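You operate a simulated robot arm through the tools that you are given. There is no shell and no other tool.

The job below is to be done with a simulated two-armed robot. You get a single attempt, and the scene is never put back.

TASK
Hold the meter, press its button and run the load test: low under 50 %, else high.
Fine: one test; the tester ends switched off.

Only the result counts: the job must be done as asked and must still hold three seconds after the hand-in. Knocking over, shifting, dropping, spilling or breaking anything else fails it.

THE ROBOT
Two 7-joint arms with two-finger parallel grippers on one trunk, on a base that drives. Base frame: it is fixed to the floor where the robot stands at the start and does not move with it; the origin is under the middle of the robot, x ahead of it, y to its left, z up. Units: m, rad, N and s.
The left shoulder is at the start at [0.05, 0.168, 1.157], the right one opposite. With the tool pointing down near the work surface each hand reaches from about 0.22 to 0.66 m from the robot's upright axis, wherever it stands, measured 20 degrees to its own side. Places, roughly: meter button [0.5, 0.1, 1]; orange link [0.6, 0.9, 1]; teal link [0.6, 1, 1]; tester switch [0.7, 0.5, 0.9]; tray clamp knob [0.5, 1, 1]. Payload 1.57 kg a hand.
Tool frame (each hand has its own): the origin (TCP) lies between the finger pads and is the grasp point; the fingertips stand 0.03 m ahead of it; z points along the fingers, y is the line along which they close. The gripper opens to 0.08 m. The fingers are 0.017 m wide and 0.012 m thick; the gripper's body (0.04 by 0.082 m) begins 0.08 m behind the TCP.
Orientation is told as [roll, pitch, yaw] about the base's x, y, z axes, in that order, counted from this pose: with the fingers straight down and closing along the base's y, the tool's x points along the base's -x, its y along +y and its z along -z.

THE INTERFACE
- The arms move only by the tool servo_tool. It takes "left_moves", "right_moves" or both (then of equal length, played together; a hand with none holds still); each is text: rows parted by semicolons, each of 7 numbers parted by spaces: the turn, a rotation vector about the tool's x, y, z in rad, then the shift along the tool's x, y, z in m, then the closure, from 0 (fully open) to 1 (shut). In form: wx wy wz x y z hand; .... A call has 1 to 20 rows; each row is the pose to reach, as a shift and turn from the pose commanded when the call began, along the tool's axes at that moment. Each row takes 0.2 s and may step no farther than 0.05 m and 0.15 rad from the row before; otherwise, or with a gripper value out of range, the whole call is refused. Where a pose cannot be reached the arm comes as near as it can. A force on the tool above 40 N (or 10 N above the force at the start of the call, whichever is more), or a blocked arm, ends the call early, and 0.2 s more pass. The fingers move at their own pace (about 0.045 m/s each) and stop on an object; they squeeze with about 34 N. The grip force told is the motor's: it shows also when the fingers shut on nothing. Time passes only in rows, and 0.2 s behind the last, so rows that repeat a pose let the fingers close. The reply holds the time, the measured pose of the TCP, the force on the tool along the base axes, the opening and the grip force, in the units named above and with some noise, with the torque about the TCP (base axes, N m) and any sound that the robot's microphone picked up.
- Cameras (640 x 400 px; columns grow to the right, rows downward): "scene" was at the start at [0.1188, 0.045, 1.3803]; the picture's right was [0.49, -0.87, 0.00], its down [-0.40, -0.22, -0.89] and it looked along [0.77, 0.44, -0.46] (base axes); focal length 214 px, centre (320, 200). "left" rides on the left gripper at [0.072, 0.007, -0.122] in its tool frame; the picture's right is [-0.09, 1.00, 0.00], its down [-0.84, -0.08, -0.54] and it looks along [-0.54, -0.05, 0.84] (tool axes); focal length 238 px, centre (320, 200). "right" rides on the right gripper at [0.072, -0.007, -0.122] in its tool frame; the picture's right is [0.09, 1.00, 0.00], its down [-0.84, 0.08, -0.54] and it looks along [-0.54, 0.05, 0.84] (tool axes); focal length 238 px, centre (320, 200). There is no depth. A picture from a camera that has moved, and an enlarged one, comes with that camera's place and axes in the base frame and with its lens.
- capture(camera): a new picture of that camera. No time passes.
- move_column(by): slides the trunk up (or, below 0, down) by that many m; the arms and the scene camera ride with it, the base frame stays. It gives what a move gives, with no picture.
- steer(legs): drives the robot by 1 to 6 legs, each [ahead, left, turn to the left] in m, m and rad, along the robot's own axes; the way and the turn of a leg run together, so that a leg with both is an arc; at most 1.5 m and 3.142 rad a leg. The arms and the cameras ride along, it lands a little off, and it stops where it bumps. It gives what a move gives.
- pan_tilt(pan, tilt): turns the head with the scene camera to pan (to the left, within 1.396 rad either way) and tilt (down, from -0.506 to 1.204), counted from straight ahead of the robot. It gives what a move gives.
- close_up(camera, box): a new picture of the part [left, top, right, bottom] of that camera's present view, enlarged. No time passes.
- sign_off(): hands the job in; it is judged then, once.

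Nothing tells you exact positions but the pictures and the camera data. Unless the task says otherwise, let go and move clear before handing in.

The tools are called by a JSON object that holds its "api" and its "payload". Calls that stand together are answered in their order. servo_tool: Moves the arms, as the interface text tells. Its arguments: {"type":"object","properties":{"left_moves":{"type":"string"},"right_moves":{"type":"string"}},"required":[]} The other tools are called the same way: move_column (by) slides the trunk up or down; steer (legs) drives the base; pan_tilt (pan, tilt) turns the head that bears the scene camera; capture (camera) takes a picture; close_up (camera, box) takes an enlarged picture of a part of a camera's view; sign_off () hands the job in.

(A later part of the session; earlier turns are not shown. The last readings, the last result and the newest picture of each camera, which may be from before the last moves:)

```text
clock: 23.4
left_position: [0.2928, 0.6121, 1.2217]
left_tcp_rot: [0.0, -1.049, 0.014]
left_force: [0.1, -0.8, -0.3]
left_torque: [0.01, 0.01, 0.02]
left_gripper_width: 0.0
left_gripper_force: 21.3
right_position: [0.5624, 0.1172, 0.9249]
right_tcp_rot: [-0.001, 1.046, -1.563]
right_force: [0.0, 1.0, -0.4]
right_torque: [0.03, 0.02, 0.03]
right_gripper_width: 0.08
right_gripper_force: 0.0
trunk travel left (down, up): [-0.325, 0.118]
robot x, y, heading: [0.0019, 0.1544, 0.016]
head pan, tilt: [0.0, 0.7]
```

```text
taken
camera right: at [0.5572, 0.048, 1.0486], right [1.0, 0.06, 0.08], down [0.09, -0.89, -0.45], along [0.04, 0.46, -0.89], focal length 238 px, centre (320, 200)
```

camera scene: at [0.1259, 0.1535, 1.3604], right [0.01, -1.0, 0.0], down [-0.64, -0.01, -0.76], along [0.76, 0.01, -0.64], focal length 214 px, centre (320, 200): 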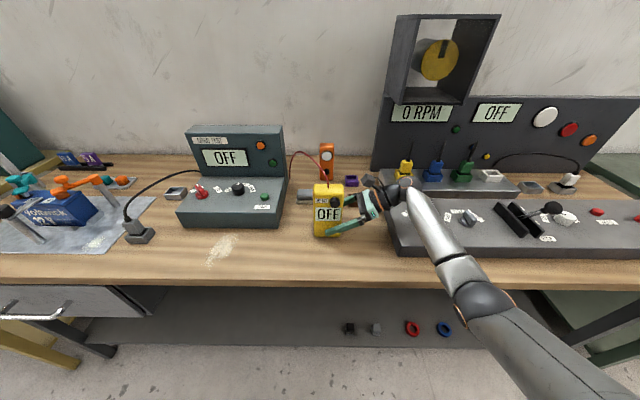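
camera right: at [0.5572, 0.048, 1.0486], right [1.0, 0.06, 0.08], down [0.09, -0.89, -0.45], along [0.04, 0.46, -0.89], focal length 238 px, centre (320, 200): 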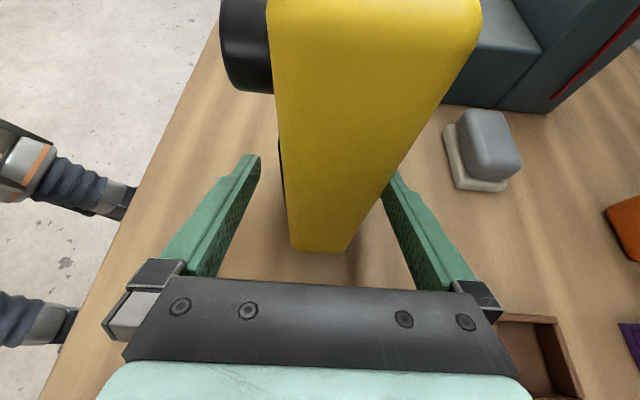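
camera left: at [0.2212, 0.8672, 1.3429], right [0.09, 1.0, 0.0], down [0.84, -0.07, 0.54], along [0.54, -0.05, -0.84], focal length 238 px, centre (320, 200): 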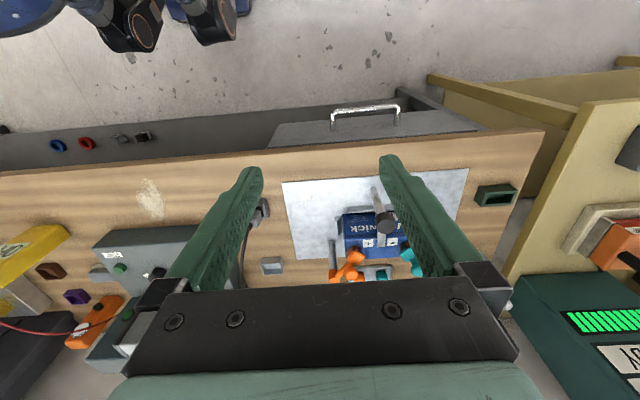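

The meter sits between the fingers, with its centre about 4 mm further back than the TCP. I'll centre on it and close.

{"api": "servo_tool", "payload": {"right_moves": "0 0 0 0 0.004 0 0; 0 0 0 0 0.004 0 0.3; 0 0 0 0 0.004 0 0.6; 0 0 0 0 0.004 0 1; 0 0 0 0 0.004 0 1; 0 0 0 0 0.004 0 1; 0 0 0 0 0.004 0 1"}}

{"api": "capture", "payload": {"camera": "right"}}

{"api": "close_up", "payload": {"camera": "scene", "box": [280, 170, 400, 245]}}

```text
clock: 25.0
left_position: [0.2912, 0.6129, 1.2213]
left_tcp_rot: [-0.001, -1.047, 0.014]
left_force: [-0.6, 0.2, -0.2]
left_torque: [0.0, 0.01, 0.0]
left_gripper_width: 0.0
left_gripper_force: 21.5
right_position: [0.5683, 0.1165, 0.926]
right_tcp_rot: [-0.001, 1.047, -1.561]
right_force: [-0.2, 0.4, 0.1]
right_torque: [0.06, 0.01, 0.01]
right_gripper_width: 0.0447
right_gripper_force: 33.6
trunk travel left (down, up): [-0.325, 0.118]
robot x, y, heading: [0.0033, 0.1506, 0.013]
head pan, tilt: [0.0, 0.7]
```

```text
taken
camera right: at [0.5625, 0.0472, 1.0488], right [1.0, 0.06, 0.08], down [0.09, -0.89, -0.45], along [0.04, 0.46, -0.89], focal length 238 px, centre (320, 200)
```

right: 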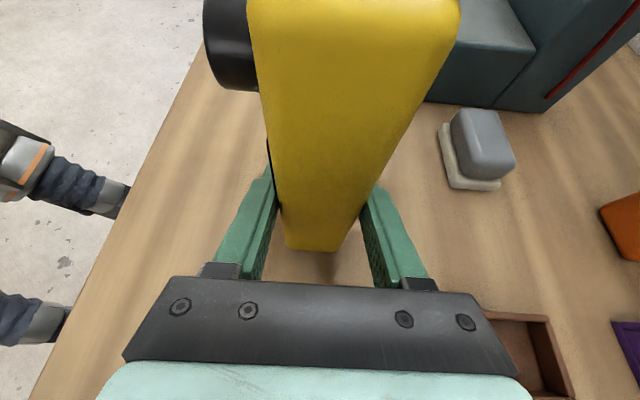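

```text
5.33 times, centred on (340, 208) of scene
camera zoom: at [0.1258, 0.1534, 1.3604], right [0.01, -1.0, 0.0], down [-0.64, -0.01, -0.76], along [0.76, 0.01, -0.64], focal length 1144 px, centre (213, 160)
```

zoom: 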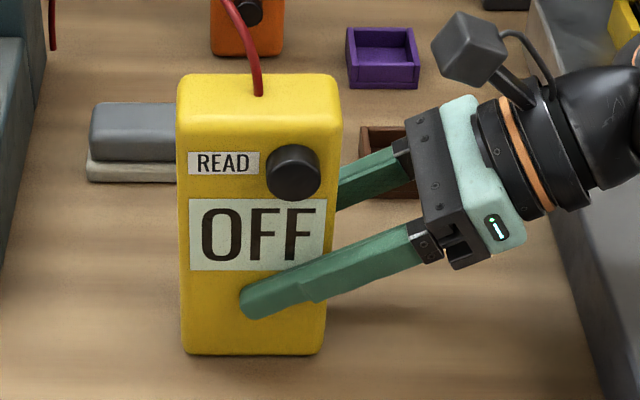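

The meter is gripped (0.0447 m wide, 34 N) and the display is not obscured. Now I bring the closed left fingers, pitched forward, toward the READ button in two stages.

{"api": "servo_tool", "payload": {"left_moves": "0 0 0 0.0092 -0.0422 0.0177 1; 0 0 0 0.0184 -0.0843 0.0355 1; 0 0 0 0.0276 -0.1265 0.0532 1; 0 0 0 0.0368 -0.1687 0.0709 1; 0 0 0 0.046 -0.2108 0.0887 1; 0 0 0 0.0552 -0.253 0.1064 1"}}

{"api": "capture", "payload": {"camera": "left"}}

{"api": "capture", "payload": {"camera": "scene"}}

```text
clock: 26.4
left_position: [0.4201, 0.3561, 1.1573]
left_tcp_rot: [0.006, -1.044, 0.016]
left_force: [-0.1, -1.3, 0.1]
left_torque: [0.07, 0.03, 0.11]
left_gripper_width: 0.0002
left_gripper_force: 21.6
left hand out of reach, approached as far as the arm can: row 2, 3, 4, 5, 6
right_position: [0.5693, 0.1169, 0.9264]
right_tcp_rot: [-0.001, 1.052, -1.561]
right_force: [0.5, -0.4, 0.9]
right_torque: [0.04, 0.03, 0.01]
right_gripper_width: 0.045
right_gripper_force: 33.8
trunk travel left (down, up): [-0.325, 0.118]
robot x, y, heading: [0.0021, 0.1552, 0.01]
head pan, tilt: [0.0, 0.7]
```

```text
taken
camera left: at [0.2786, 0.3594, 1.1557], right [0.03, 1.0, 0.08], down [-0.05, -0.08, 1.0], along [1.0, -0.03, 0.05], focal length 238 px, centre (320, 200)
```

left: 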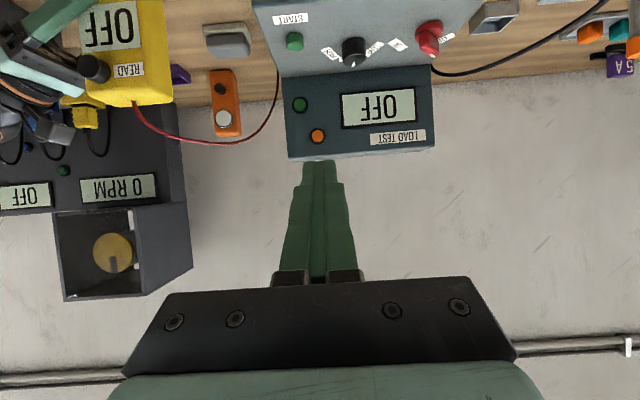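

```text
taken
camera scene: at [0.127, 0.1511, 1.3603], right [0.01, -1.0, 0.0], down [-0.65, -0.01, -0.76], along [0.76, 0.01, -0.65], focal length 214 px, centre (320, 200)
```

scene: 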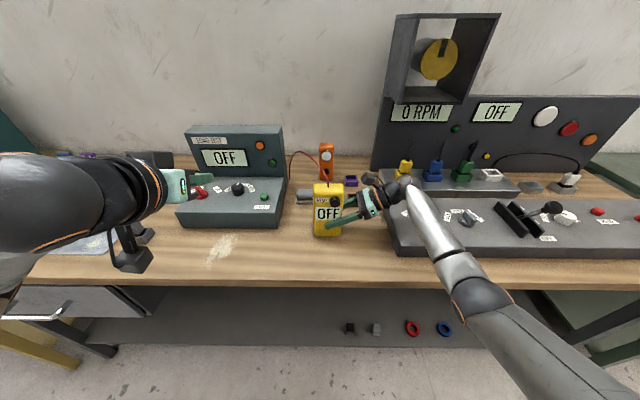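

The left hand could not fold that close to the body; it stopped at (0.42, 0.356, 1.157). I'll move it forward a bit to see from where the next command counts.

{"api": "servo_tool", "payload": {"left_moves": "0 0 0 -0.02 -0.0005 0.0346 1; 0 0 0 -0.04 -0.001 0.0693 1"}}

```text
clock: 27.0
left_position: [0.4992, 0.3554, 1.1561]
left_tcp_rot: [0.001, -1.05, 0.014]
left_force: [0.6, 0.4, 0.5]
left_torque: [-0.01, 0.0, 0.0]
left_gripper_width: 0.0
left_gripper_force: 21.5
right_position: [0.5694, 0.1174, 0.9255]
right_tcp_rot: [-0.002, 1.046, -1.561]
right_force: [1.0, -0.5, 0.1]
right_torque: [0.09, 0.06, -0.01]
right_gripper_width: 0.0451
right_gripper_force: 34.0
trunk travel left (down, up): [-0.325, 0.118]
robot x, y, heading: [0.0066, 0.1516, 0.013]
head pan, tilt: [0.0, 0.7]
```

Commands count from the reached pose. Now I'll move the left hand across to just in front of and above the button.

{"api": "servo_tool", "payload": {"left_moves": "0 0 0 0.0128 -0.0392 0.0031 1; 0 0 0 0.0257 -0.0783 0.0062 1; 0 0 0 0.0385 -0.1175 0.0094 1; 0 0 0 0.0513 -0.1567 0.0125 1; 0 0 0 0.0642 -0.1958 0.0156 1; 0 0 0 0.077 -0.235 0.0187 1"}}

{"api": "capture", "payload": {"camera": "left"}}

{"api": "capture", "payload": {"camera": "scene"}}

```text
clock: 28.4
left_position: [0.4774, 0.1181, 1.0803]
left_tcp_rot: [0.001, -1.049, 0.013]
left_force: [0.3, -1.0, 0.0]
left_torque: [-0.01, -0.02, -0.02]
left_gripper_width: 0.0
left_gripper_force: 21.4
right_position: [0.5682, 0.1174, 0.9255]
right_tcp_rot: [-0.002, 1.048, -1.561]
right_force: [-0.2, -0.7, 1.8]
right_torque: [0.07, -0.07, 0.01]
right_gripper_width: 0.0447
right_gripper_force: 34.4
trunk travel left (down, up): [-0.325, 0.118]
robot x, y, heading: [0.0004, 0.1513, 0.014]
head pan, tilt: [0.0, 0.7]
```

```text
taken
camera left: at [0.3348, 0.1214, 1.0793], right [0.03, 1.0, 0.08], down [-0.05, -0.08, 1.0], along [1.0, -0.04, 0.05], focal length 238 px, centre (320, 200)
```

left: 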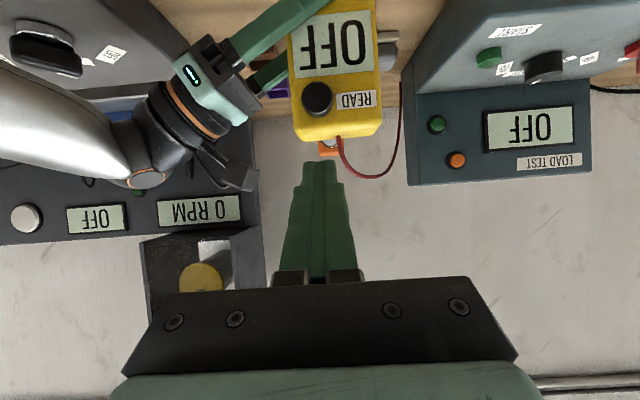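

```text
taken
camera scene: at [0.1257, 0.153, 1.3604], right [0.01, -1.0, 0.0], down [-0.64, -0.01, -0.77], along [0.77, 0.01, -0.64], focal length 214 px, centre (320, 200)
```

scene: 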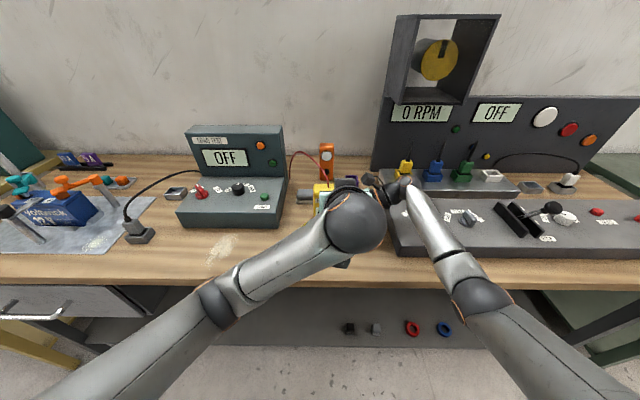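

The left camera shows the button right ahead of the fingertip. I'll lower 6.5 cm so the tip's leading edge lines up with the button centre.

{"api": "servo_tool", "payload": {"left_moves": "0 0 0 0.0188 0.0005 0.0108 1; 0 0 0 0.0375 0.0005 0.0217 1; 0 0 0 0.0563 0.0005 0.0325 1"}}

{"api": "capture", "payload": {"camera": "left"}}

{"api": "capture", "payload": {"camera": "right"}}

```text
clock: 29.2
left_position: [0.4843, 0.121, 1.0284]
left_tcp_rot: [0.001, -1.081, 0.02]
left_force: [-0.5, -0.7, 0.5]
left_torque: [0.02, 0.0, 0.0]
left_gripper_width: 0.0
left_gripper_force: 21.4
right_position: [0.5687, 0.1168, 0.9264]
right_tcp_rot: [-0.001, 1.047, -1.561]
right_force: [0.2, 0.0, 0.8]
right_torque: [0.05, -0.05, 0.04]
right_gripper_width: 0.0449
right_gripper_force: 33.8
trunk travel left (down, up): [-0.325, 0.118]
robot x, y, heading: [0.0009, 0.1525, 0.013]
head pan, tilt: [0.0, 0.7]
```

```text
taken
camera left: at [0.3435, 0.1238, 1.0229], right [0.02, 1.0, 0.08], down [-0.08, -0.08, 0.99], along [1.0, -0.03, 0.08], focal length 238 px, centre (320, 200)
```

left: 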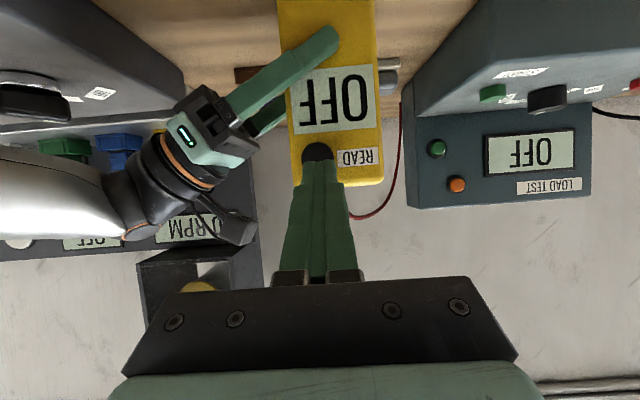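

```text
taken
camera right: at [0.5626, 0.047, 1.0487], right [1.0, 0.06, 0.08], down [0.09, -0.89, -0.45], along [0.04, 0.46, -0.89], focal length 238 px, centre (320, 200)
```

right: 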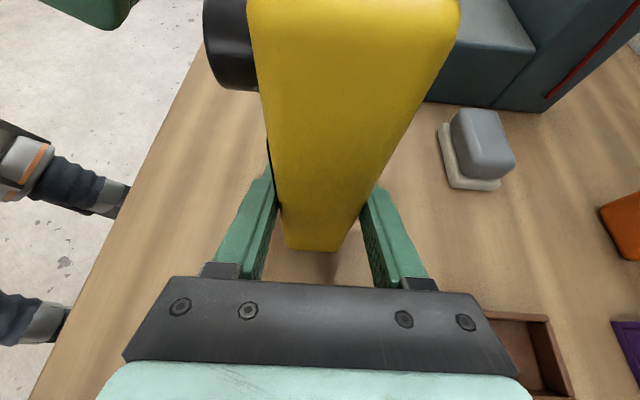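

The fingertip is slightly high against the button. I'll creep forward and down a bit before pressing.

{"api": "servo_tool", "payload": {"left_moves": "0 0 0 0.004 -0.001 0.006 1; 0 0 0 0.008 -0.001 0.012 1"}}

{"api": "capture", "payload": {"camera": "left"}}

```text
clock: 30.0
left_position: [0.5024, 0.1251, 1.0319]
left_tcp_rot: [0.037, -1.129, -0.002]
left_force: [0.3, -0.8, 0.1]
left_torque: [-0.04, 0.01, 0.03]
left_gripper_width: 0.0
left_gripper_force: 21.4
right_position: [0.5679, 0.1171, 0.9266]
right_tcp_rot: [-0.002, 1.049, -1.56]
right_force: [0.3, -0.6, -0.1]
right_torque: [-0.03, -0.01, 0.0]
right_gripper_width: 0.0449
right_gripper_force: 33.8
trunk travel left (down, up): [-0.325, 0.118]
robot x, y, heading: [0.0021, 0.1512, 0.011]
head pan, tilt: [0.0, 0.7]
stopped in row 2 (left hand): the arm was blocked; the commanded pose is now the measured one
```

```text
taken
camera left: at [0.36, 0.1271, 1.0198], right [0.01, 0.99, 0.1], down [-0.13, -0.1, 0.99], along [0.99, -0.02, 0.13], focal length 238 px, centre (320, 200)
```

left: 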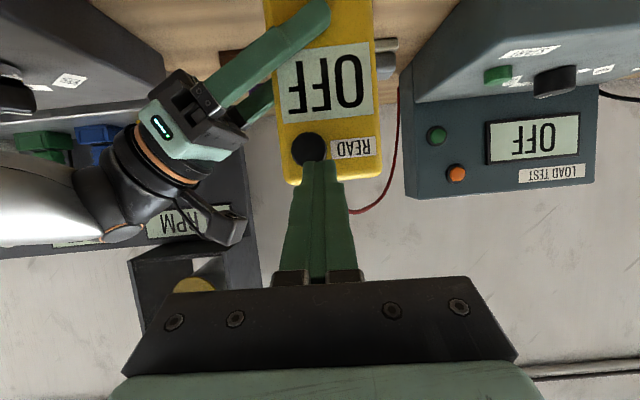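

The left arm hits its own limit with the fingers so horizontal. I'll back off and use a steeper finger angle (about 30° from vertical) for pressing.

{"api": "servo_tool", "payload": {"left_moves": "0 0 0 -0.0164 -0.003 -0.0215 1; 0 0 0 -0.0327 -0.006 -0.0431 1; 0 0.12 0 -0.0327 -0.006 -0.0431 1; 0 0.24 0 -0.0327 -0.006 -0.0431 1; 0 0.36 0 -0.0327 -0.006 -0.0431 1; 0 0.48 0 -0.0327 -0.006 -0.0431 1; 0 0.605 0 -0.0327 -0.006 -0.0431 1"}}

{"api": "capture", "payload": {"camera": "left"}}

{"api": "capture", "payload": {"camera": "scene"}}

```text
clock: 30.7
left_position: [0.5051, 0.1848, 1.0481]
left_tcp_rot: [0.342, -1.087, -0.15]
left_force: [-0.1, 0.0, 0.5]
left_torque: [-0.03, -0.02, -0.01]
left_gripper_width: 0.0
left_gripper_force: 21.5
right_position: [0.5685, 0.1179, 0.9255]
right_tcp_rot: [0.0, 1.048, -1.56]
right_force: [0.9, 0.9, 0.7]
right_torque: [0.0, -0.01, 0.0]
right_gripper_width: 0.0448
right_gripper_force: 33.5
trunk travel left (down, up): [-0.325, 0.118]
robot x, y, heading: [-0.003, 0.1507, 0.019]
head pan, tilt: [0.0, 0.7]
stopped in row 3 (left hand): the arm was blocked; the commanded pose is now the measured one
```

```text
taken
camera left: at [0.3638, 0.1709, 1.0394], right [-0.11, 0.97, 0.24], down [-0.08, -0.25, 0.97], along [0.99, 0.09, 0.1], focal length 238 px, centre (320, 200)
```

left: 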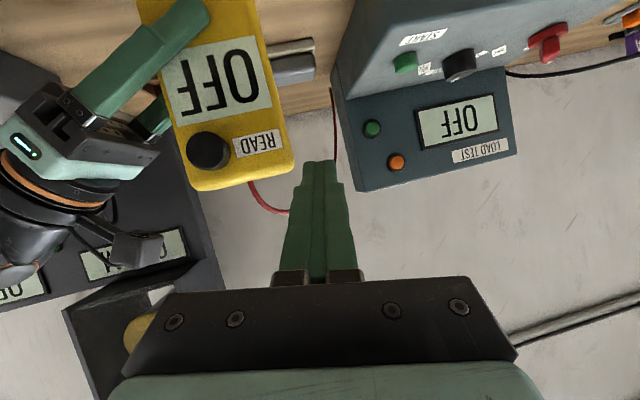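

```text
taken
camera scene: at [0.1259, 0.1534, 1.3604], right [0.01, -1.0, 0.0], down [-0.64, -0.01, -0.76], along [0.76, 0.01, -0.64], focal length 214 px, centre (320, 200)
```

scene: 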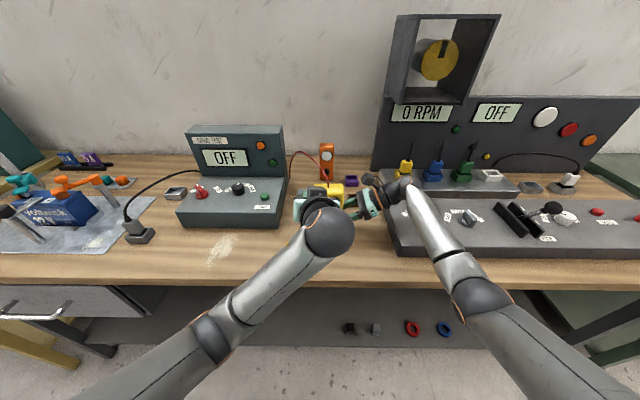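

The left arm drifted sideways near its limit, but touched nothing. I'll lift it away to the left first and then straighten it up to a steeper angle.

{"api": "servo_tool", "payload": {"left_moves": "0 0 0 -0.02 0.0356 -0.0042 1; 0 0 0 -0.04 0.0712 -0.0084 1; 0 0 0 -0.06 0.107 -0.0125 1; 0 0 0 -0.0795 0.1425 -0.0167 1"}}

{"api": "capture", "payload": {"camera": "scene"}}

```text
clock: 31.7
left_position: [0.5057, 0.3178, 1.1495]
left_tcp_rot: [0.336, -1.085, -0.147]
left_force: [-0.6, 0.5, -0.3]
left_torque: [0.01, -0.01, -0.01]
left_gripper_width: 0.0002
left_gripper_force: 21.4
right_position: [0.5681, 0.1172, 0.9262]
right_tcp_rot: [-0.001, 1.049, -1.561]
right_force: [0.8, 0.9, 0.8]
right_torque: [-0.06, -0.01, -0.02]
right_gripper_width: 0.0451
right_gripper_force: 34.0
trunk travel left (down, up): [-0.325, 0.118]
robot x, y, heading: [-0.0005, 0.1514, 0.019]
head pan, tilt: [0.0, 0.7]
```

```text
taken
camera scene: at [0.1258, 0.1534, 1.3603], right [0.01, -1.0, 0.0], down [-0.64, -0.01, -0.76], along [0.76, 0.01, -0.64], focal length 214 px, centre (320, 200)
```

scene: 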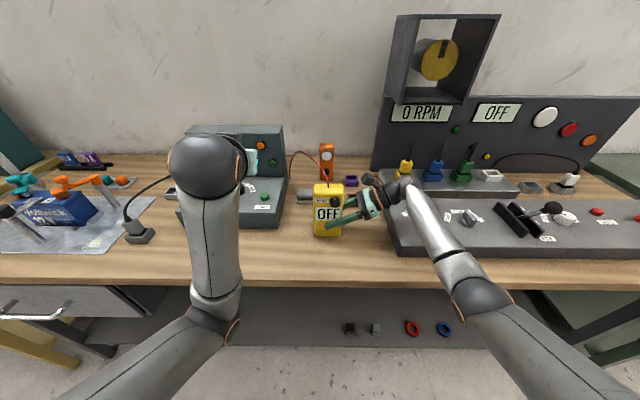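

Now rotate the left hand to a clean pitch of −0.5 rad in place.

{"api": "servo_tool", "payload": {"left_moves": "0.044 0.119 -0.001 0 0 0 1; 0.088 0.238 -0.002 0 0 0 1; 0.132 0.356 -0.003 0 0 0 1; 0.176 0.475 -0.005 0 0 0 1; 0.22 0.594 -0.006 0 0 0 1"}}

```text
clock: 32.9
left_position: [0.5906, 0.3218, 1.1112]
left_tcp_rot: [0.0, -0.504, -0.001]
left_force: [0.2, -0.1, 1.2]
left_torque: [0.0, 0.01, -0.04]
left_gripper_width: 0.0
left_gripper_force: 21.7
left hand out of reach, approached as far as the arm can: row 2, 3, 4, 5
right_position: [0.5683, 0.1182, 0.9259]
right_tcp_rot: [0.0, 1.048, -1.56]
right_force: [-0.1, -0.4, 0.4]
right_torque: [0.02, 0.01, 0.04]
right_gripper_width: 0.0448
right_gripper_force: 34.4
trunk travel left (down, up): [-0.325, 0.118]
robot x, y, heading: [0.0016, 0.1519, 0.012]
head pan, tilt: [0.0, 0.7]
```

The hand is now at pitch −0.5, but further out. I'll try moving it back toward the robot and to the right, keeping clear of the meter's lead.

{"api": "servo_tool", "payload": {"left_moves": "0 0 0 0.0209 -0.03 -0.0087 1; 0 0 0 0.0419 -0.06 -0.0174 1; 0 0 0 0.0628 -0.09 -0.026 1; 0 0 0 0.0837 -0.12 -0.0347 1"}}

{"api": "capture", "payload": {"camera": "scene"}}

{"api": "capture", "payload": {"camera": "left"}}

```text
clock: 33.9
left_position: [0.5587, 0.1915, 1.0542]
left_tcp_rot: [0.0, -0.504, 0.002]
left_force: [-0.7, -0.4, 0.5]
left_torque: [-0.02, 0.0, 0.04]
left_gripper_width: 0.0002
left_gripper_force: 20.9
left hand out of reach, approached as far as the arm can: row 1, 2, 3, 4
right_position: [0.5684, 0.1178, 0.9259]
right_tcp_rot: [0.001, 1.047, -1.56]
right_force: [-0.4, -0.4, 0.3]
right_torque: [0.09, 0.02, 0.02]
right_gripper_width: 0.0448
right_gripper_force: 34.1
trunk travel left (down, up): [-0.325, 0.118]
robot x, y, heading: [0.0032, 0.1522, 0.013]
head pan, tilt: [0.0, 0.7]
```

```text
taken
camera scene: at [0.1258, 0.1532, 1.3604], right [0.01, -1.0, 0.0], down [-0.64, -0.01, -0.77], along [0.77, 0.01, -0.64], focal length 214 px, centre (320, 200)
```

scene: 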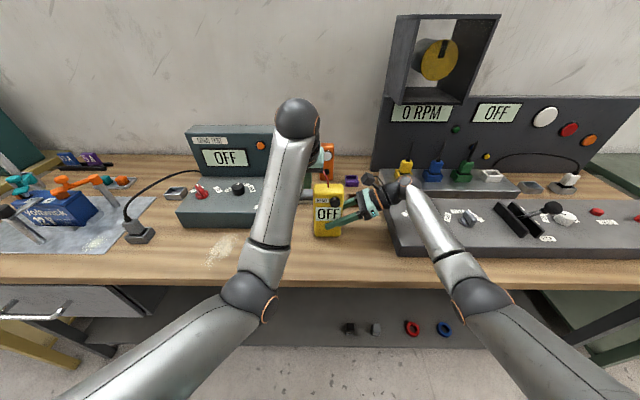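

```text
taken
camera left: at [0.4372, 0.1974, 1.1269], right [0.08, 1.0, 0.04], down [0.47, -0.08, 0.88], along [0.88, -0.05, -0.47], focal length 238 px, centre (320, 200)
```

left: 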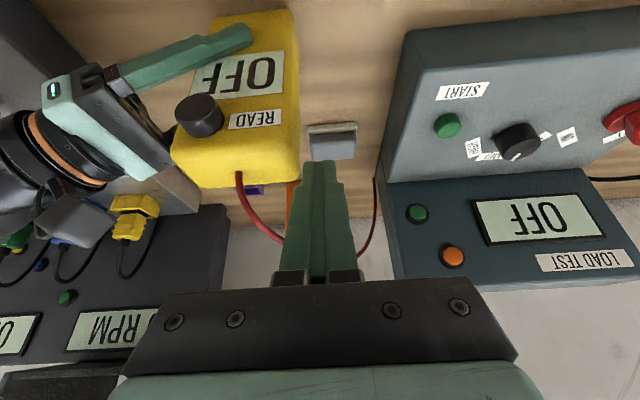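

The left arm's elbow has dropped into a bad posture and the tip is too close to the lead; I won't push further. I'll raise it and move left, then return to a fingers-down orientation near its starting posture.

{"api": "servo_tool", "payload": {"left_moves": "0 0 0 -0.0193 0.03 -0.035 1; 0 0 0 -0.0386 0.06 -0.07 1; 0 0 0 -0.0434 0.1 -0.0788 1; 0 0 0 -0.0483 0.145 -0.0876 1; 0 0 0 -0.0483 0.19 -0.0876 1; 0 0 0 -0.0483 0.23 -0.0876 1"}}

{"api": "capture", "payload": {"camera": "scene"}}

```text
clock: 35.3
left_position: [0.567, 0.427, 1.1539]
left_tcp_rot: [0.002, -0.503, 0.001]
left_force: [0.0, 0.6, -0.7]
left_torque: [0.0, 0.01, 0.01]
left_gripper_width: 0.0
left_gripper_force: 21.2
left hand out of reach, approached as far as the arm can: row 1, 2, 3, 4, 5, 6
right_position: [0.5682, 0.117, 0.9258]
right_tcp_rot: [-0.002, 1.047, -1.56]
right_force: [-1.4, -0.3, 1.7]
right_torque: [-0.04, -0.02, 0.02]
right_gripper_width: 0.0446
right_gripper_force: 33.9
trunk travel left (down, up): [-0.325, 0.118]
robot x, y, heading: [0.0008, 0.153, 0.013]
head pan, tilt: [0.0, 0.7]
```

```text
taken
camera scene: at [0.1257, 0.1535, 1.3604], right [0.01, -1.0, 0.0], down [-0.64, -0.01, -0.77], along [0.77, 0.01, -0.64], focal length 214 px, centre (320, 200)
```

scene: 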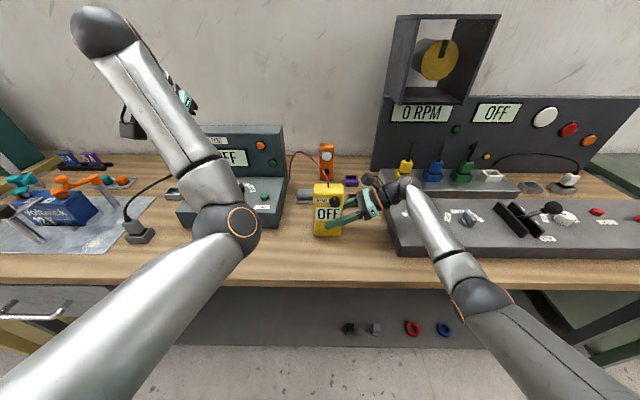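

The left elbow swung inward. I'll retrace: pitch the hand forward again and bring it back to the start region to recover the elbow-out posture.

{"api": "servo_tool", "payload": {"left_moves": "0 -0.137 0 0 0 0 1; 0 -0.274 0 0 0 0 1; 0 -0.41 0 0 0 0 1; 0 -0.547 0 0 0 0 1"}}

{"api": "capture", "payload": {"camera": "scene"}}

```text
clock: 36.3
left_position: [0.5669, 0.4287, 1.1548]
left_tcp_rot: [0.003, -1.051, -0.002]
left_force: [0.1, -0.4, 0.1]
left_torque: [-0.04, 0.01, -0.01]
left_gripper_width: 0.0
left_gripper_force: 21.6
right_position: [0.5684, 0.117, 0.9265]
right_tcp_rot: [-0.001, 1.047, -1.561]
right_force: [-0.1, 0.0, 0.3]
right_torque: [0.02, -0.04, 0.01]
right_gripper_width: 0.0448
right_gripper_force: 34.3
trunk travel left (down, up): [-0.325, 0.118]
robot x, y, heading: [0.0009, 0.152, 0.014]
head pan, tilt: [0.0, 0.7]
```

```text
taken
camera scene: at [0.1258, 0.1534, 1.3604], right [0.01, -1.0, 0.0], down [-0.64, -0.01, -0.77], along [0.76, 0.01, -0.64], focal length 214 px, centre (320, 200)
```

scene: 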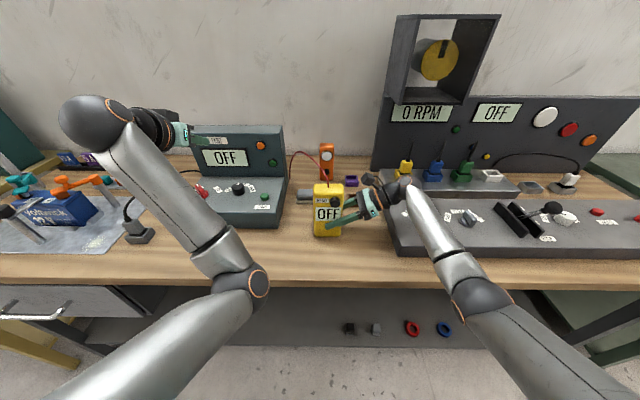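

{"api": "servo_tool", "payload": {"left_moves": "0 0 0 0.0028 0.0283 -0.0267 1; 0 0 0 0.0057 0.0567 -0.0533 1; 0 0 0 0.0085 0.085 -0.08 1; 0 0 0 0.0113 0.1133 -0.1067 1; 0 0 0 0.0142 0.1417 -0.1333 1; 0 0 0 0.017 0.17 -0.16 1"}}

{"api": "capture", "payload": {"camera": "scene"}}

```text
clock: 37.7
left_position: [0.4214, 0.5993, 1.2184]
left_tcp_rot: [0.001, -1.051, 0.001]
left_force: [0.3, -0.6, -0.8]
left_torque: [0.01, 0.04, 0.01]
left_gripper_width: 0.0
left_gripper_force: 21.5
right_position: [0.5681, 0.1179, 0.9259]
right_tcp_rot: [-0.001, 1.047, -1.56]
right_force: [-0.7, 0.8, 0.6]
right_torque: [-0.08, 0.01, -0.03]
right_gripper_width: 0.0448
right_gripper_force: 33.8
trunk travel left (down, up): [-0.325, 0.118]
robot x, y, heading: [0.0001, 0.1488, 0.014]
head pan, tilt: [0.0, 0.7]
```

```text
taken
camera scene: at [0.1255, 0.1537, 1.3604], right [0.01, -1.0, 0.0], down [-0.64, -0.01, -0.77], along [0.77, 0.01, -0.64], focal length 214 px, centre (320, 200)
```

scene: 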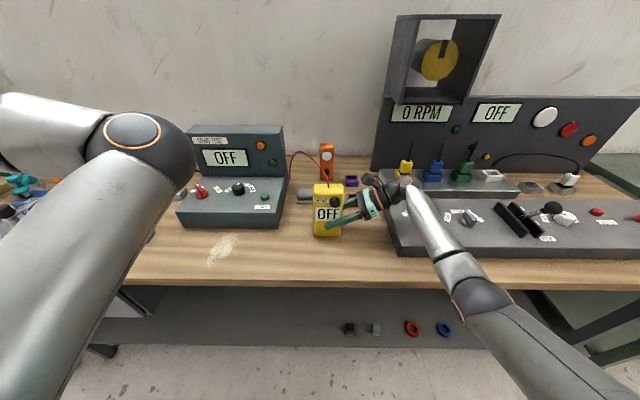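

{"api": "servo_tool", "payload": {"left_moves": "0 0.131 0 0 0 0 1; 0 0.262 0 0 0 0 1; 0 0.393 0 0 0 0 1; 0 0.524 0 0 0 0 1; 0 0.654 0 0 0 0 1; 0 0.785 0 0 0 0 1; 0 0.916 0 0 0 0 1; 0 1.047 0 0 0 0 1"}}

{"api": "capture", "payload": {"camera": "scene"}}

```text
clock: 39.5
left_position: [0.4214, 0.5971, 1.2216]
left_tcp_rot: [0.003, 0.0, 0.002]
left_force: [0.0, 0.6, -0.1]
left_torque: [-0.02, 0.01, 0.01]
left_gripper_width: 0.0
left_gripper_force: 21.5
right_position: [0.5686, 0.1165, 0.9272]
right_tcp_rot: [-0.001, 1.046, -1.562]
right_force: [-0.8, 1.0, 0.3]
right_torque: [0.13, -0.04, 0.03]
right_gripper_width: 0.0447
right_gripper_force: 34.0
trunk travel left (down, up): [-0.325, 0.118]
robot x, y, heading: [0.0006, 0.1501, 0.012]
head pan, tilt: [0.0, 0.7]
```

```text
taken
camera scene: at [0.1258, 0.1534, 1.3604], right [0.01, -1.0, 0.0], down [-0.64, -0.01, -0.77], along [0.76, 0.01, -0.64], focal length 214 px, centre (320, 200)
```

scene: 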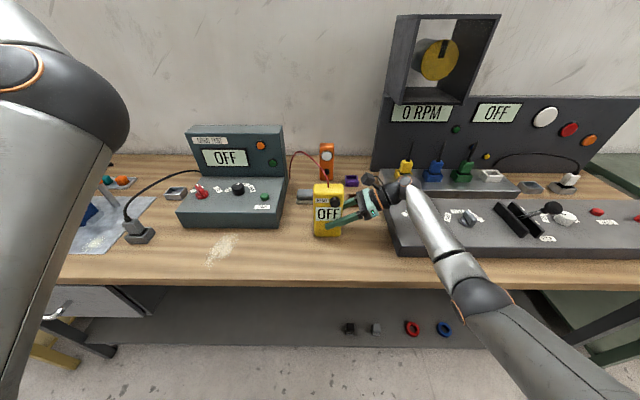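

The hand is back to fingers-down without trouble. I'll return it to its starting spot and look at the elbow.

{"api": "servo_tool", "payload": {"left_moves": "0 0 0 0.04 0.005 0 1; 0 0 0 0.08 0.01 0 1; 0 0 0 0.125 0.015 0 1"}}

{"api": "pan_tilt", "payload": {"pan": 1.0, "tilt": 0.4}}

{"api": "capture", "payload": {"camera": "scene"}}

```text
clock: 40.3
left_position: [0.2944, 0.6123, 1.2179]
left_tcp_rot: [0.002, -0.002, 0.002]
left_force: [-0.5, 0.6, 0.0]
left_torque: [0.02, 0.0, 0.0]
left_gripper_width: 0.0
left_gripper_force: 21.2
right_position: [0.5679, 0.1187, 0.9265]
right_tcp_rot: [-0.003, 1.047, -1.56]
right_force: [-1.4, -0.4, 0.7]
right_torque: [-0.05, -0.01, 0.03]
right_gripper_width: 0.0447
right_gripper_force: 33.6
trunk travel left (down, up): [-0.325, 0.118]
robot x, y, heading: [0.0042, 0.1515, 0.014]
head pan, tilt: [0.0, 0.7]
```

```text
clock: 41.6
left_position: [0.2956, 0.6112, 1.2195]
left_tcp_rot: [0.001, -0.002, 0.001]
left_force: [0.7, -1.2, -0.1]
left_torque: [-0.02, 0.01, -0.03]
left_gripper_width: 0.0
left_gripper_force: 21.6
right_position: [0.5677, 0.1184, 0.926]
right_tcp_rot: [-0.001, 1.047, -1.561]
right_force: [-0.6, -0.8, 0.9]
right_torque: [0.0, -0.02, 0.0]
right_gripper_width: 0.0447
right_gripper_force: 34.3
trunk travel left (down, up): [-0.325, 0.118]
robot x, y, heading: [0.0014, 0.1487, 0.008]
head pan, tilt: [1.0, 0.4]
```

```text
taken
camera scene: at [0.0899, 0.2308, 1.3872], right [0.85, -0.53, 0.0], down [-0.21, -0.33, -0.92], along [0.49, 0.78, -0.39], focal length 214 px, centre (320, 200)
```

scene: 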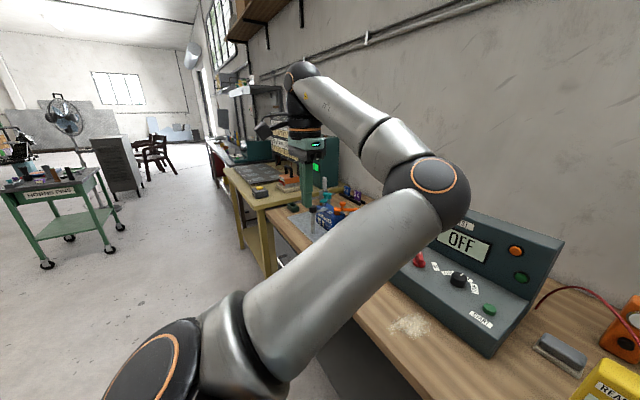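

The elbow is now forward/inside. I'll test in free space whether the left hand, fingers down, can go right from here while the elbow stays up.

{"api": "servo_tool", "payload": {"left_moves": "0 0 0 -0.03 -0.04 0 1; 0 0 0 -0.06 -0.08 0 1; 0 0 0 -0.09 -0.12 0 1; 0 0 0 -0.12 -0.16 0 1; 0 0 0 -0.15 -0.2 0 1"}}

{"api": "capture", "payload": {"camera": "scene"}}

```text
clock: 42.8
left_position: [0.385, 0.5244, 1.2184]
left_tcp_rot: [0.0, -0.002, 0.002]
left_force: [-0.3, -0.3, -0.3]
left_torque: [-0.04, 0.0, -0.03]
left_gripper_width: 0.0
left_gripper_force: 21.4
left hand out of reach, approached as far as the arm can: row 3, 4, 5
right_position: [0.5692, 0.1181, 0.9252]
right_tcp_rot: [0.001, 1.046, -1.562]
right_force: [0.1, -0.6, -0.3]
right_torque: [0.0, -0.03, -0.03]
right_gripper_width: 0.0452
right_gripper_force: 33.8
trunk travel left (down, up): [-0.325, 0.118]
robot x, y, heading: [0.006, 0.1524, 0.018]
head pan, tilt: [1.0, 0.4]
```

```text
taken
camera scene: at [0.09, 0.2309, 1.3872], right [0.85, -0.53, 0.0], down [-0.21, -0.33, -0.92], along [0.49, 0.78, -0.39], focal length 214 px, centre (320, 200)
```

scene: 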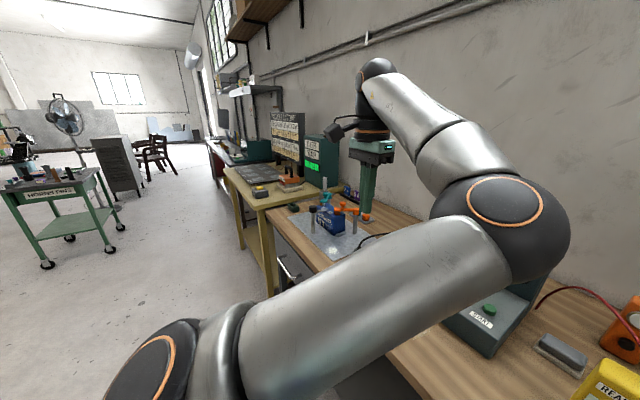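

The elbow-in posture blocks the left arm from moving right. I'll go back to the start spot and rotate the hand about the vertical past its wrist limit, so that the forearm is forced to swing round to an elbow-out posture.

{"api": "servo_tool", "payload": {"left_moves": "0 0 0 0.043 0.045 0 1; 0 0 0 0.085 0.09 0 1; 0 0 0.145 0.085 0.09 0 1; 0 0 0.29 0.085 0.09 0 1; 0 0 0.435 0.085 0.09 0 1; 0 0 0.58 0.085 0.09 0 1; 0 0 0.725 0.085 0.09 0 1; 0 0 0.87 0.085 0.09 0 1"}}

{"api": "capture", "payload": {"camera": "scene"}}

```text
refused: row 1 steps farther than a row can; nothing moved
```

```text
taken
camera scene: at [0.09, 0.2309, 1.3872], right [0.85, -0.53, 0.0], down [-0.21, -0.33, -0.92], along [0.49, 0.78, -0.39], focal length 214 px, centre (320, 200)
```

scene: 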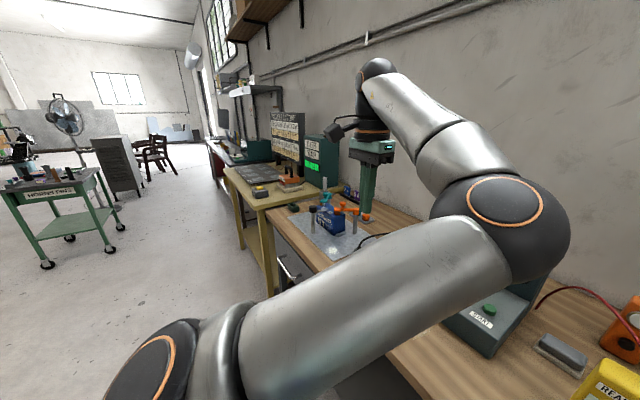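

The row step was too large; I'll use smaller steps.

{"api": "servo_tool", "payload": {"left_moves": "0 0 0 0.029 0.03 0 1; 0 0 0 0.058 0.06 0 1; 0 0 0 0.085 0.09 0 1; 0 0 0.145 0.085 0.09 0 1; 0 0 0.29 0.085 0.09 0 1; 0 0 0.435 0.085 0.09 0 1; 0 0 0.58 0.085 0.09 0 1; 0 0 0.725 0.085 0.09 0 1; 0 0 0.87 0.085 0.09 0 1"}}

{"api": "capture", "payload": {"camera": "scene"}}

```text
clock: 44.8
left_position: [0.299, 0.6188, 1.212]
left_tcp_rot: [0.003, 0.0, -0.871]
left_force: [0.1, -0.4, -0.1]
left_torque: [0.02, 0.01, 0.02]
left_gripper_width: 0.0
left_gripper_force: 21.3
right_position: [0.5688, 0.1175, 0.926]
right_tcp_rot: [-0.002, 1.046, -1.561]
right_force: [0.0, 1.2, -0.1]
right_torque: [0.04, -0.01, 0.01]
right_gripper_width: 0.0449
right_gripper_force: 34.0
trunk travel left (down, up): [-0.325, 0.118]
robot x, y, heading: [0.0017, 0.1525, 0.007]
head pan, tilt: [1.0, 0.4]
```

```text
taken
camera scene: at [0.0899, 0.231, 1.3872], right [0.85, -0.53, 0.0], down [-0.21, -0.33, -0.92], along [0.49, 0.78, -0.39], focal length 214 px, centre (320, 200)
```

scene: 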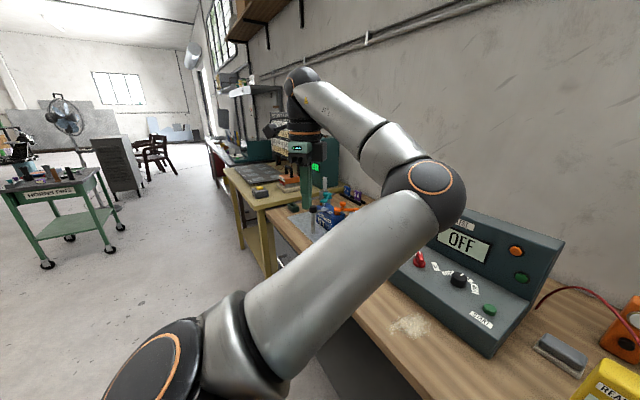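

J7 took all of it so far. Continuing the rotation.

{"api": "servo_tool", "payload": {"left_moves": "0 0 0.145 0 0 0 1; 0 0 0.29 0 0 0 1; 0 0 0.435 0 0 0 1; 0 0 0.58 0 0 0 1; 0 0 0.725 0 0 0 1; 0 0 0.87 0 0 0 1; 0 0 1.015 0 0 0 1; 0 0 1.16 0 0 0 1"}}

{"api": "capture", "payload": {"camera": "scene"}}

```text
clock: 46.6
left_position: [0.3061, 0.6132, 1.2123]
left_tcp_rot: [0.001, 0.004, -2.027]
left_force: [-0.2, -0.2, 0.2]
left_torque: [-0.02, -0.01, 0.0]
left_gripper_width: 0.0001
left_gripper_force: 21.7
left hand out of reach, approached as far as the arm can: row 8
right_position: [0.5677, 0.1171, 0.926]
right_tcp_rot: [-0.001, 1.049, -1.563]
right_force: [-1.2, 0.7, 1.3]
right_torque: [-0.11, -0.02, -0.02]
right_gripper_width: 0.0449
right_gripper_force: 34.2
trunk travel left (down, up): [-0.325, 0.118]
robot x, y, heading: [-0.0006, 0.1538, 0.014]
head pan, tilt: [1.0, 0.4]
```

```text
taken
camera scene: at [0.09, 0.2307, 1.3873], right [0.85, -0.53, 0.0], down [-0.21, -0.33, -0.92], along [0.49, 0.78, -0.39], focal length 214 px, centre (320, 200)
```

scene: 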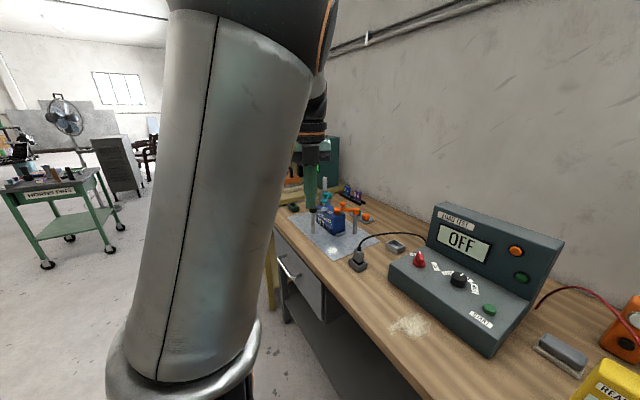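

The elbow has swung up over the top. A little more rotation should take it to the outside.

{"api": "servo_tool", "payload": {"left_moves": "0 0 0.1 0 0 0 1; 0 0 0.2 0 0 0 1; 0 0 0.3 0 0 0 1; 0 0 0.4 0 0 0 1"}}

{"api": "capture", "payload": {"camera": "scene"}}

```text
clock: 47.6
left_position: [0.3808, 0.5074, 1.2156]
left_tcp_rot: [0.004, 0.004, -2.407]
left_force: [0.2, -1.5, 0.8]
left_torque: [0.03, -0.05, 0.02]
left_gripper_width: 0.0
left_gripper_force: 21.0
left hand out of reach, approached as far as the arm can: row 1, 2, 3, 4
right_position: [0.5682, 0.1158, 0.9258]
right_tcp_rot: [0.0, 1.046, -1.561]
right_force: [-0.2, 0.3, 0.4]
right_torque: [-0.14, -0.01, 0.01]
right_gripper_width: 0.0446
right_gripper_force: 33.9
trunk travel left (down, up): [-0.325, 0.118]
robot x, y, heading: [0.0012, 0.1507, 0.011]
head pan, tilt: [1.0, 0.4]
```

```text
taken
camera scene: at [0.0887, 0.2294, 1.3874], right [0.85, -0.53, 0.0], down [-0.2, -0.33, -0.92], along [0.49, 0.78, -0.39], focal length 214 px, centre (320, 200)
```

scene: 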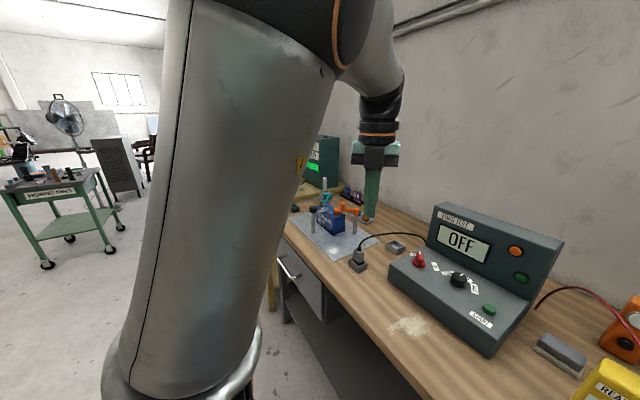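

The elbow is now high. I'll rotate the hand back to yaw 0 (the wrist joint should take it) and watch the elbow.

{"api": "servo_tool", "payload": {"left_moves": "0 0 -0.142 0 0 0 1; 0 0 -0.284 0 0 0 1; 0 0 -0.426 0 0 0 1; 0 0 -0.568 0 0 0 1; 0 0 -0.71 0 0 0 1; 0 0 -0.852 0 0 0 1; 0 0 -0.994 0 0 0 1; 0 0 -1.136 0 0 0 1; 0 0 -1.278 0 0 0 1; 0 0 -1.42 0 0 0 1; 0 0 -1.562 0 0 0 1; 0 0 -1.704 0 0 0 1; 0 0 -1.846 0 0 0 1; 0 0 -1.988 0 0 0 1; 0 0 -2.13 0 0 0 1; 0 0 -2.272 0 0 0 1; 0 0 -2.407 0 0 0 1"}}

{"api": "capture", "payload": {"camera": "scene"}}

```text
clock: 51.2
left_position: [0.3776, 0.5089, 1.2199]
left_tcp_rot: [0.001, -0.004, -0.02]
left_force: [-0.8, -0.8, 0.6]
left_torque: [0.01, -0.02, -0.01]
left_gripper_width: 0.0
left_gripper_force: 21.3
right_position: [0.5674, 0.1168, 0.9262]
right_tcp_rot: [-0.002, 1.046, -1.56]
right_force: [0.1, 1.2, 0.5]
right_torque: [-0.01, -0.03, -0.01]
right_gripper_width: 0.0447
right_gripper_force: 33.9
trunk travel left (down, up): [-0.325, 0.118]
robot x, y, heading: [0.0008, 0.1529, 0.014]
head pan, tilt: [1.0, 0.4]
```

```text
taken
camera scene: at [0.09, 0.2309, 1.3872], right [0.85, -0.53, 0.0], down [-0.21, -0.33, -0.92], along [0.49, 0.78, -0.39], focal length 214 px, centre (320, 200)
```

scene: 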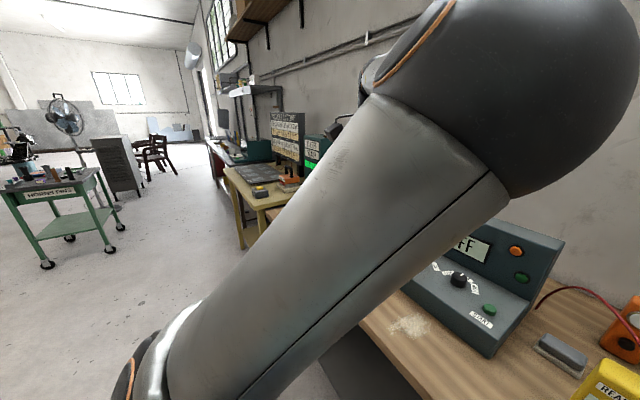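

The elbow only came part-way. I'll repeat with more over-rotation.

{"api": "servo_tool", "payload": {"left_moves": "0 0 0.145 0.02 0.02 0 1; 0 0 0.29 0.04 0.04 0 1; 0 0 0.435 0.06 0.06 0 1; 0 0 0.58 0.08 0.08 0 1; 0 0 0.725 0.08 0.1 0 1; 0 0 0.87 0.08 0.1 0 1; 0 0 1.015 0.08 0.1 0 1; 0 0 1.16 0.08 0.1 0 1; 0 0 1.305 0.08 0.1 0 1; 0 0 1.45 0.08 0.1 0 1; 0 0 1.595 0.08 0.1 0 1; 0 0 1.74 0.08 0.1 0 1; 0 0 1.885 0.08 0.1 0 1; 0 0 2.03 0.08 0.1 0 1; 0 0 2.175 0.08 0.1 0 1; 0 0 2.32 0.08 0.1 0 1; 0 0 2.465 0.08 0.1 0 1; 0 0 2.61 0.08 0.1 0 1; 0 0 2.755 0.08 0.1 0 1; 0 0 2.9 0.08 0.1 0 1"}}

{"api": "capture", "payload": {"camera": "scene"}}

```text
clock: 55.4
left_position: [0.4882, 0.4422, 1.3141]
left_tcp_rot: [0.011, 0.03, -2.74]
left_force: [0.3, 0.0, 1.2]
left_torque: [0.09, -0.04, 0.03]
left_gripper_width: 0.0
left_gripper_force: 21.1
left hand out of reach, approached as far as the arm can: row 14, 15, 16, 17, 18, 19, 20
right_position: [0.5684, 0.1153, 0.9258]
right_tcp_rot: [0.0, 1.048, -1.56]
right_force: [0.0, -1.0, -0.3]
right_torque: [-0.05, -0.01, -0.04]
right_gripper_width: 0.0449
right_gripper_force: 34.2
trunk travel left (down, up): [-0.325, 0.118]
robot x, y, heading: [0.0025, 0.1502, 0.008]
head pan, tilt: [1.0, 0.4]
```

```text
taken
camera scene: at [0.0891, 0.2283, 1.3876], right [0.85, -0.53, 0.0], down [-0.21, -0.33, -0.92], along [0.49, 0.78, -0.39], focal length 214 px, centre (320, 200)
```

scene: 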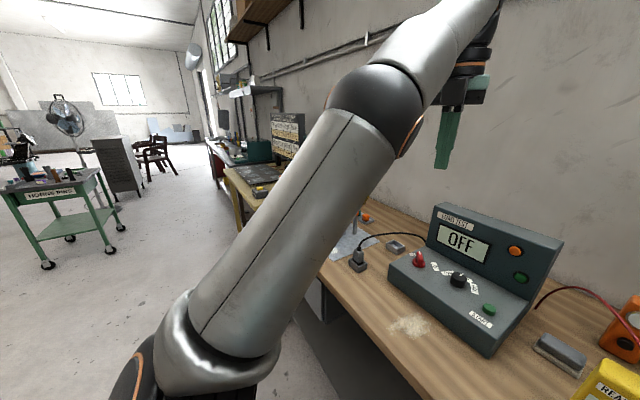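

Now the elbow is on the outside of the wrist. I'll rotate the yaw back to 0 while moving the hand to the right in free space.

{"api": "servo_tool", "payload": {"left_moves": "0 0 -0.144 -0.01 0.012 0.006 1; 0 0 -0.288 -0.02 0.024 0.012 1; 0 0 -0.432 -0.03 0.036 0.018 1; 0 0 -0.576 -0.04 0.048 0.024 1; 0 0 -0.72 -0.05 0.06 0.03 1; 0 0 -0.864 -0.06 0.072 0.036 1; 0 0 -1.008 -0.07 0.084 0.042 1; 0 0 -1.152 -0.08 0.096 0.048 1; 0 0 -1.296 -0.0914 0.113 0.06 1; 0 0 -1.44 -0.0914 0.113 0.06 1"}}

{"api": "capture", "payload": {"camera": "scene"}}

```text
clock: 57.6
left_position: [0.4806, 0.3132, 1.2699]
left_tcp_rot: [0.034, -0.007, -1.302]
left_force: [0.2, -0.2, -0.2]
left_torque: [0.03, 0.01, 0.01]
left_gripper_width: 0.0
left_gripper_force: 20.7
left hand out of reach, approached as far as the arm can: row 8, 9, 10
right_position: [0.5687, 0.1178, 0.9255]
right_tcp_rot: [-0.001, 1.048, -1.561]
right_force: [-0.6, -0.1, -0.3]
right_torque: [-0.03, -0.03, -0.03]
right_gripper_width: 0.0448
right_gripper_force: 33.8
trunk travel left (down, up): [-0.325, 0.118]
robot x, y, heading: [0.0025, 0.153, 0.01]
head pan, tilt: [1.0, 0.4]
```

```text
taken
camera scene: at [0.0899, 0.2308, 1.3872], right [0.85, -0.53, 0.0], down [-0.21, -0.33, -0.92], along [0.49, 0.78, -0.39], focal length 214 px, centre (320, 200)
```

scene: 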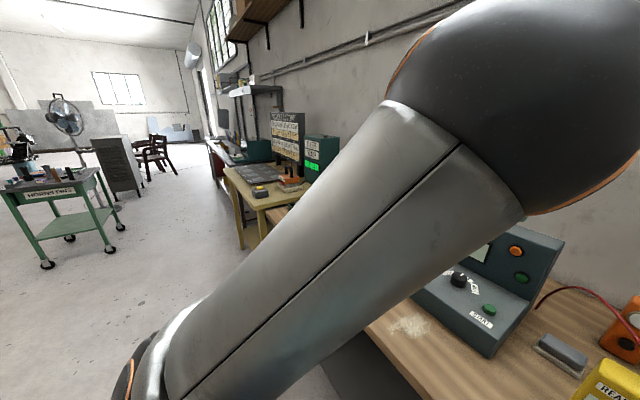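

The elbow is now high and central, which should suit a fingers-down hand once it is lower. I'll lower the hand while rotating the yaw to 0.

{"api": "servo_tool", "payload": {"left_moves": "0 0 -0.13 -0.0048 -0.0013 0.012 1; 0 0 -0.26 -0.0096 -0.0027 0.024 1; 0 0 -0.39 -0.0144 -0.004 0.036 1; 0 0 -0.52 -0.0192 -0.0053 0.048 1; 0 0 -0.65 -0.024 -0.0067 0.06 1; 0 0 -0.78 -0.0288 -0.008 0.072 1; 0 0 -0.91 -0.0336 -0.0093 0.084 1; 0 0 -1.04 -0.0384 -0.0106 0.096 1; 0 0 -1.17 -0.0432 -0.012 0.108 1; 0 0 -1.3 -0.048 -0.0133 0.12 1"}}

{"api": "capture", "payload": {"camera": "scene"}}

```text
clock: 59.8
left_position: [0.5511, 0.2887, 1.1786]
left_tcp_rot: [-0.009, -0.035, 0.012]
left_force: [0.4, -0.4, -1.0]
left_torque: [-0.02, -0.02, -0.02]
left_gripper_width: 0.0
left_gripper_force: 21.2
left hand out of reach, approached as far as the arm can: row 1, 2, 3, 4, 5, 6, 7, 8, 9, 10
right_position: [0.5679, 0.1177, 0.9249]
right_tcp_rot: [-0.001, 1.047, -1.561]
right_force: [-0.4, 0.0, -0.8]
right_torque: [0.04, 0.04, 0.08]
right_gripper_width: 0.0451
right_gripper_force: 34.3
trunk travel left (down, up): [-0.325, 0.118]
robot x, y, heading: [0.0004, 0.1459, 0.013]
head pan, tilt: [1.0, 0.4]
```

```text
taken
camera scene: at [0.09, 0.2308, 1.3872], right [0.85, -0.53, 0.0], down [-0.21, -0.33, -0.92], along [0.49, 0.78, -0.39], focal length 214 px, centre (320, 200)
```

scene: 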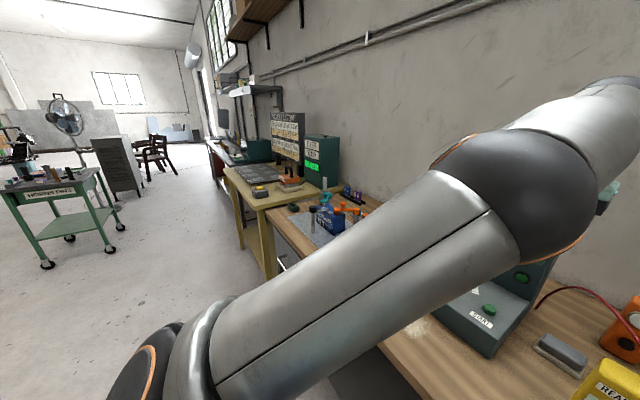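

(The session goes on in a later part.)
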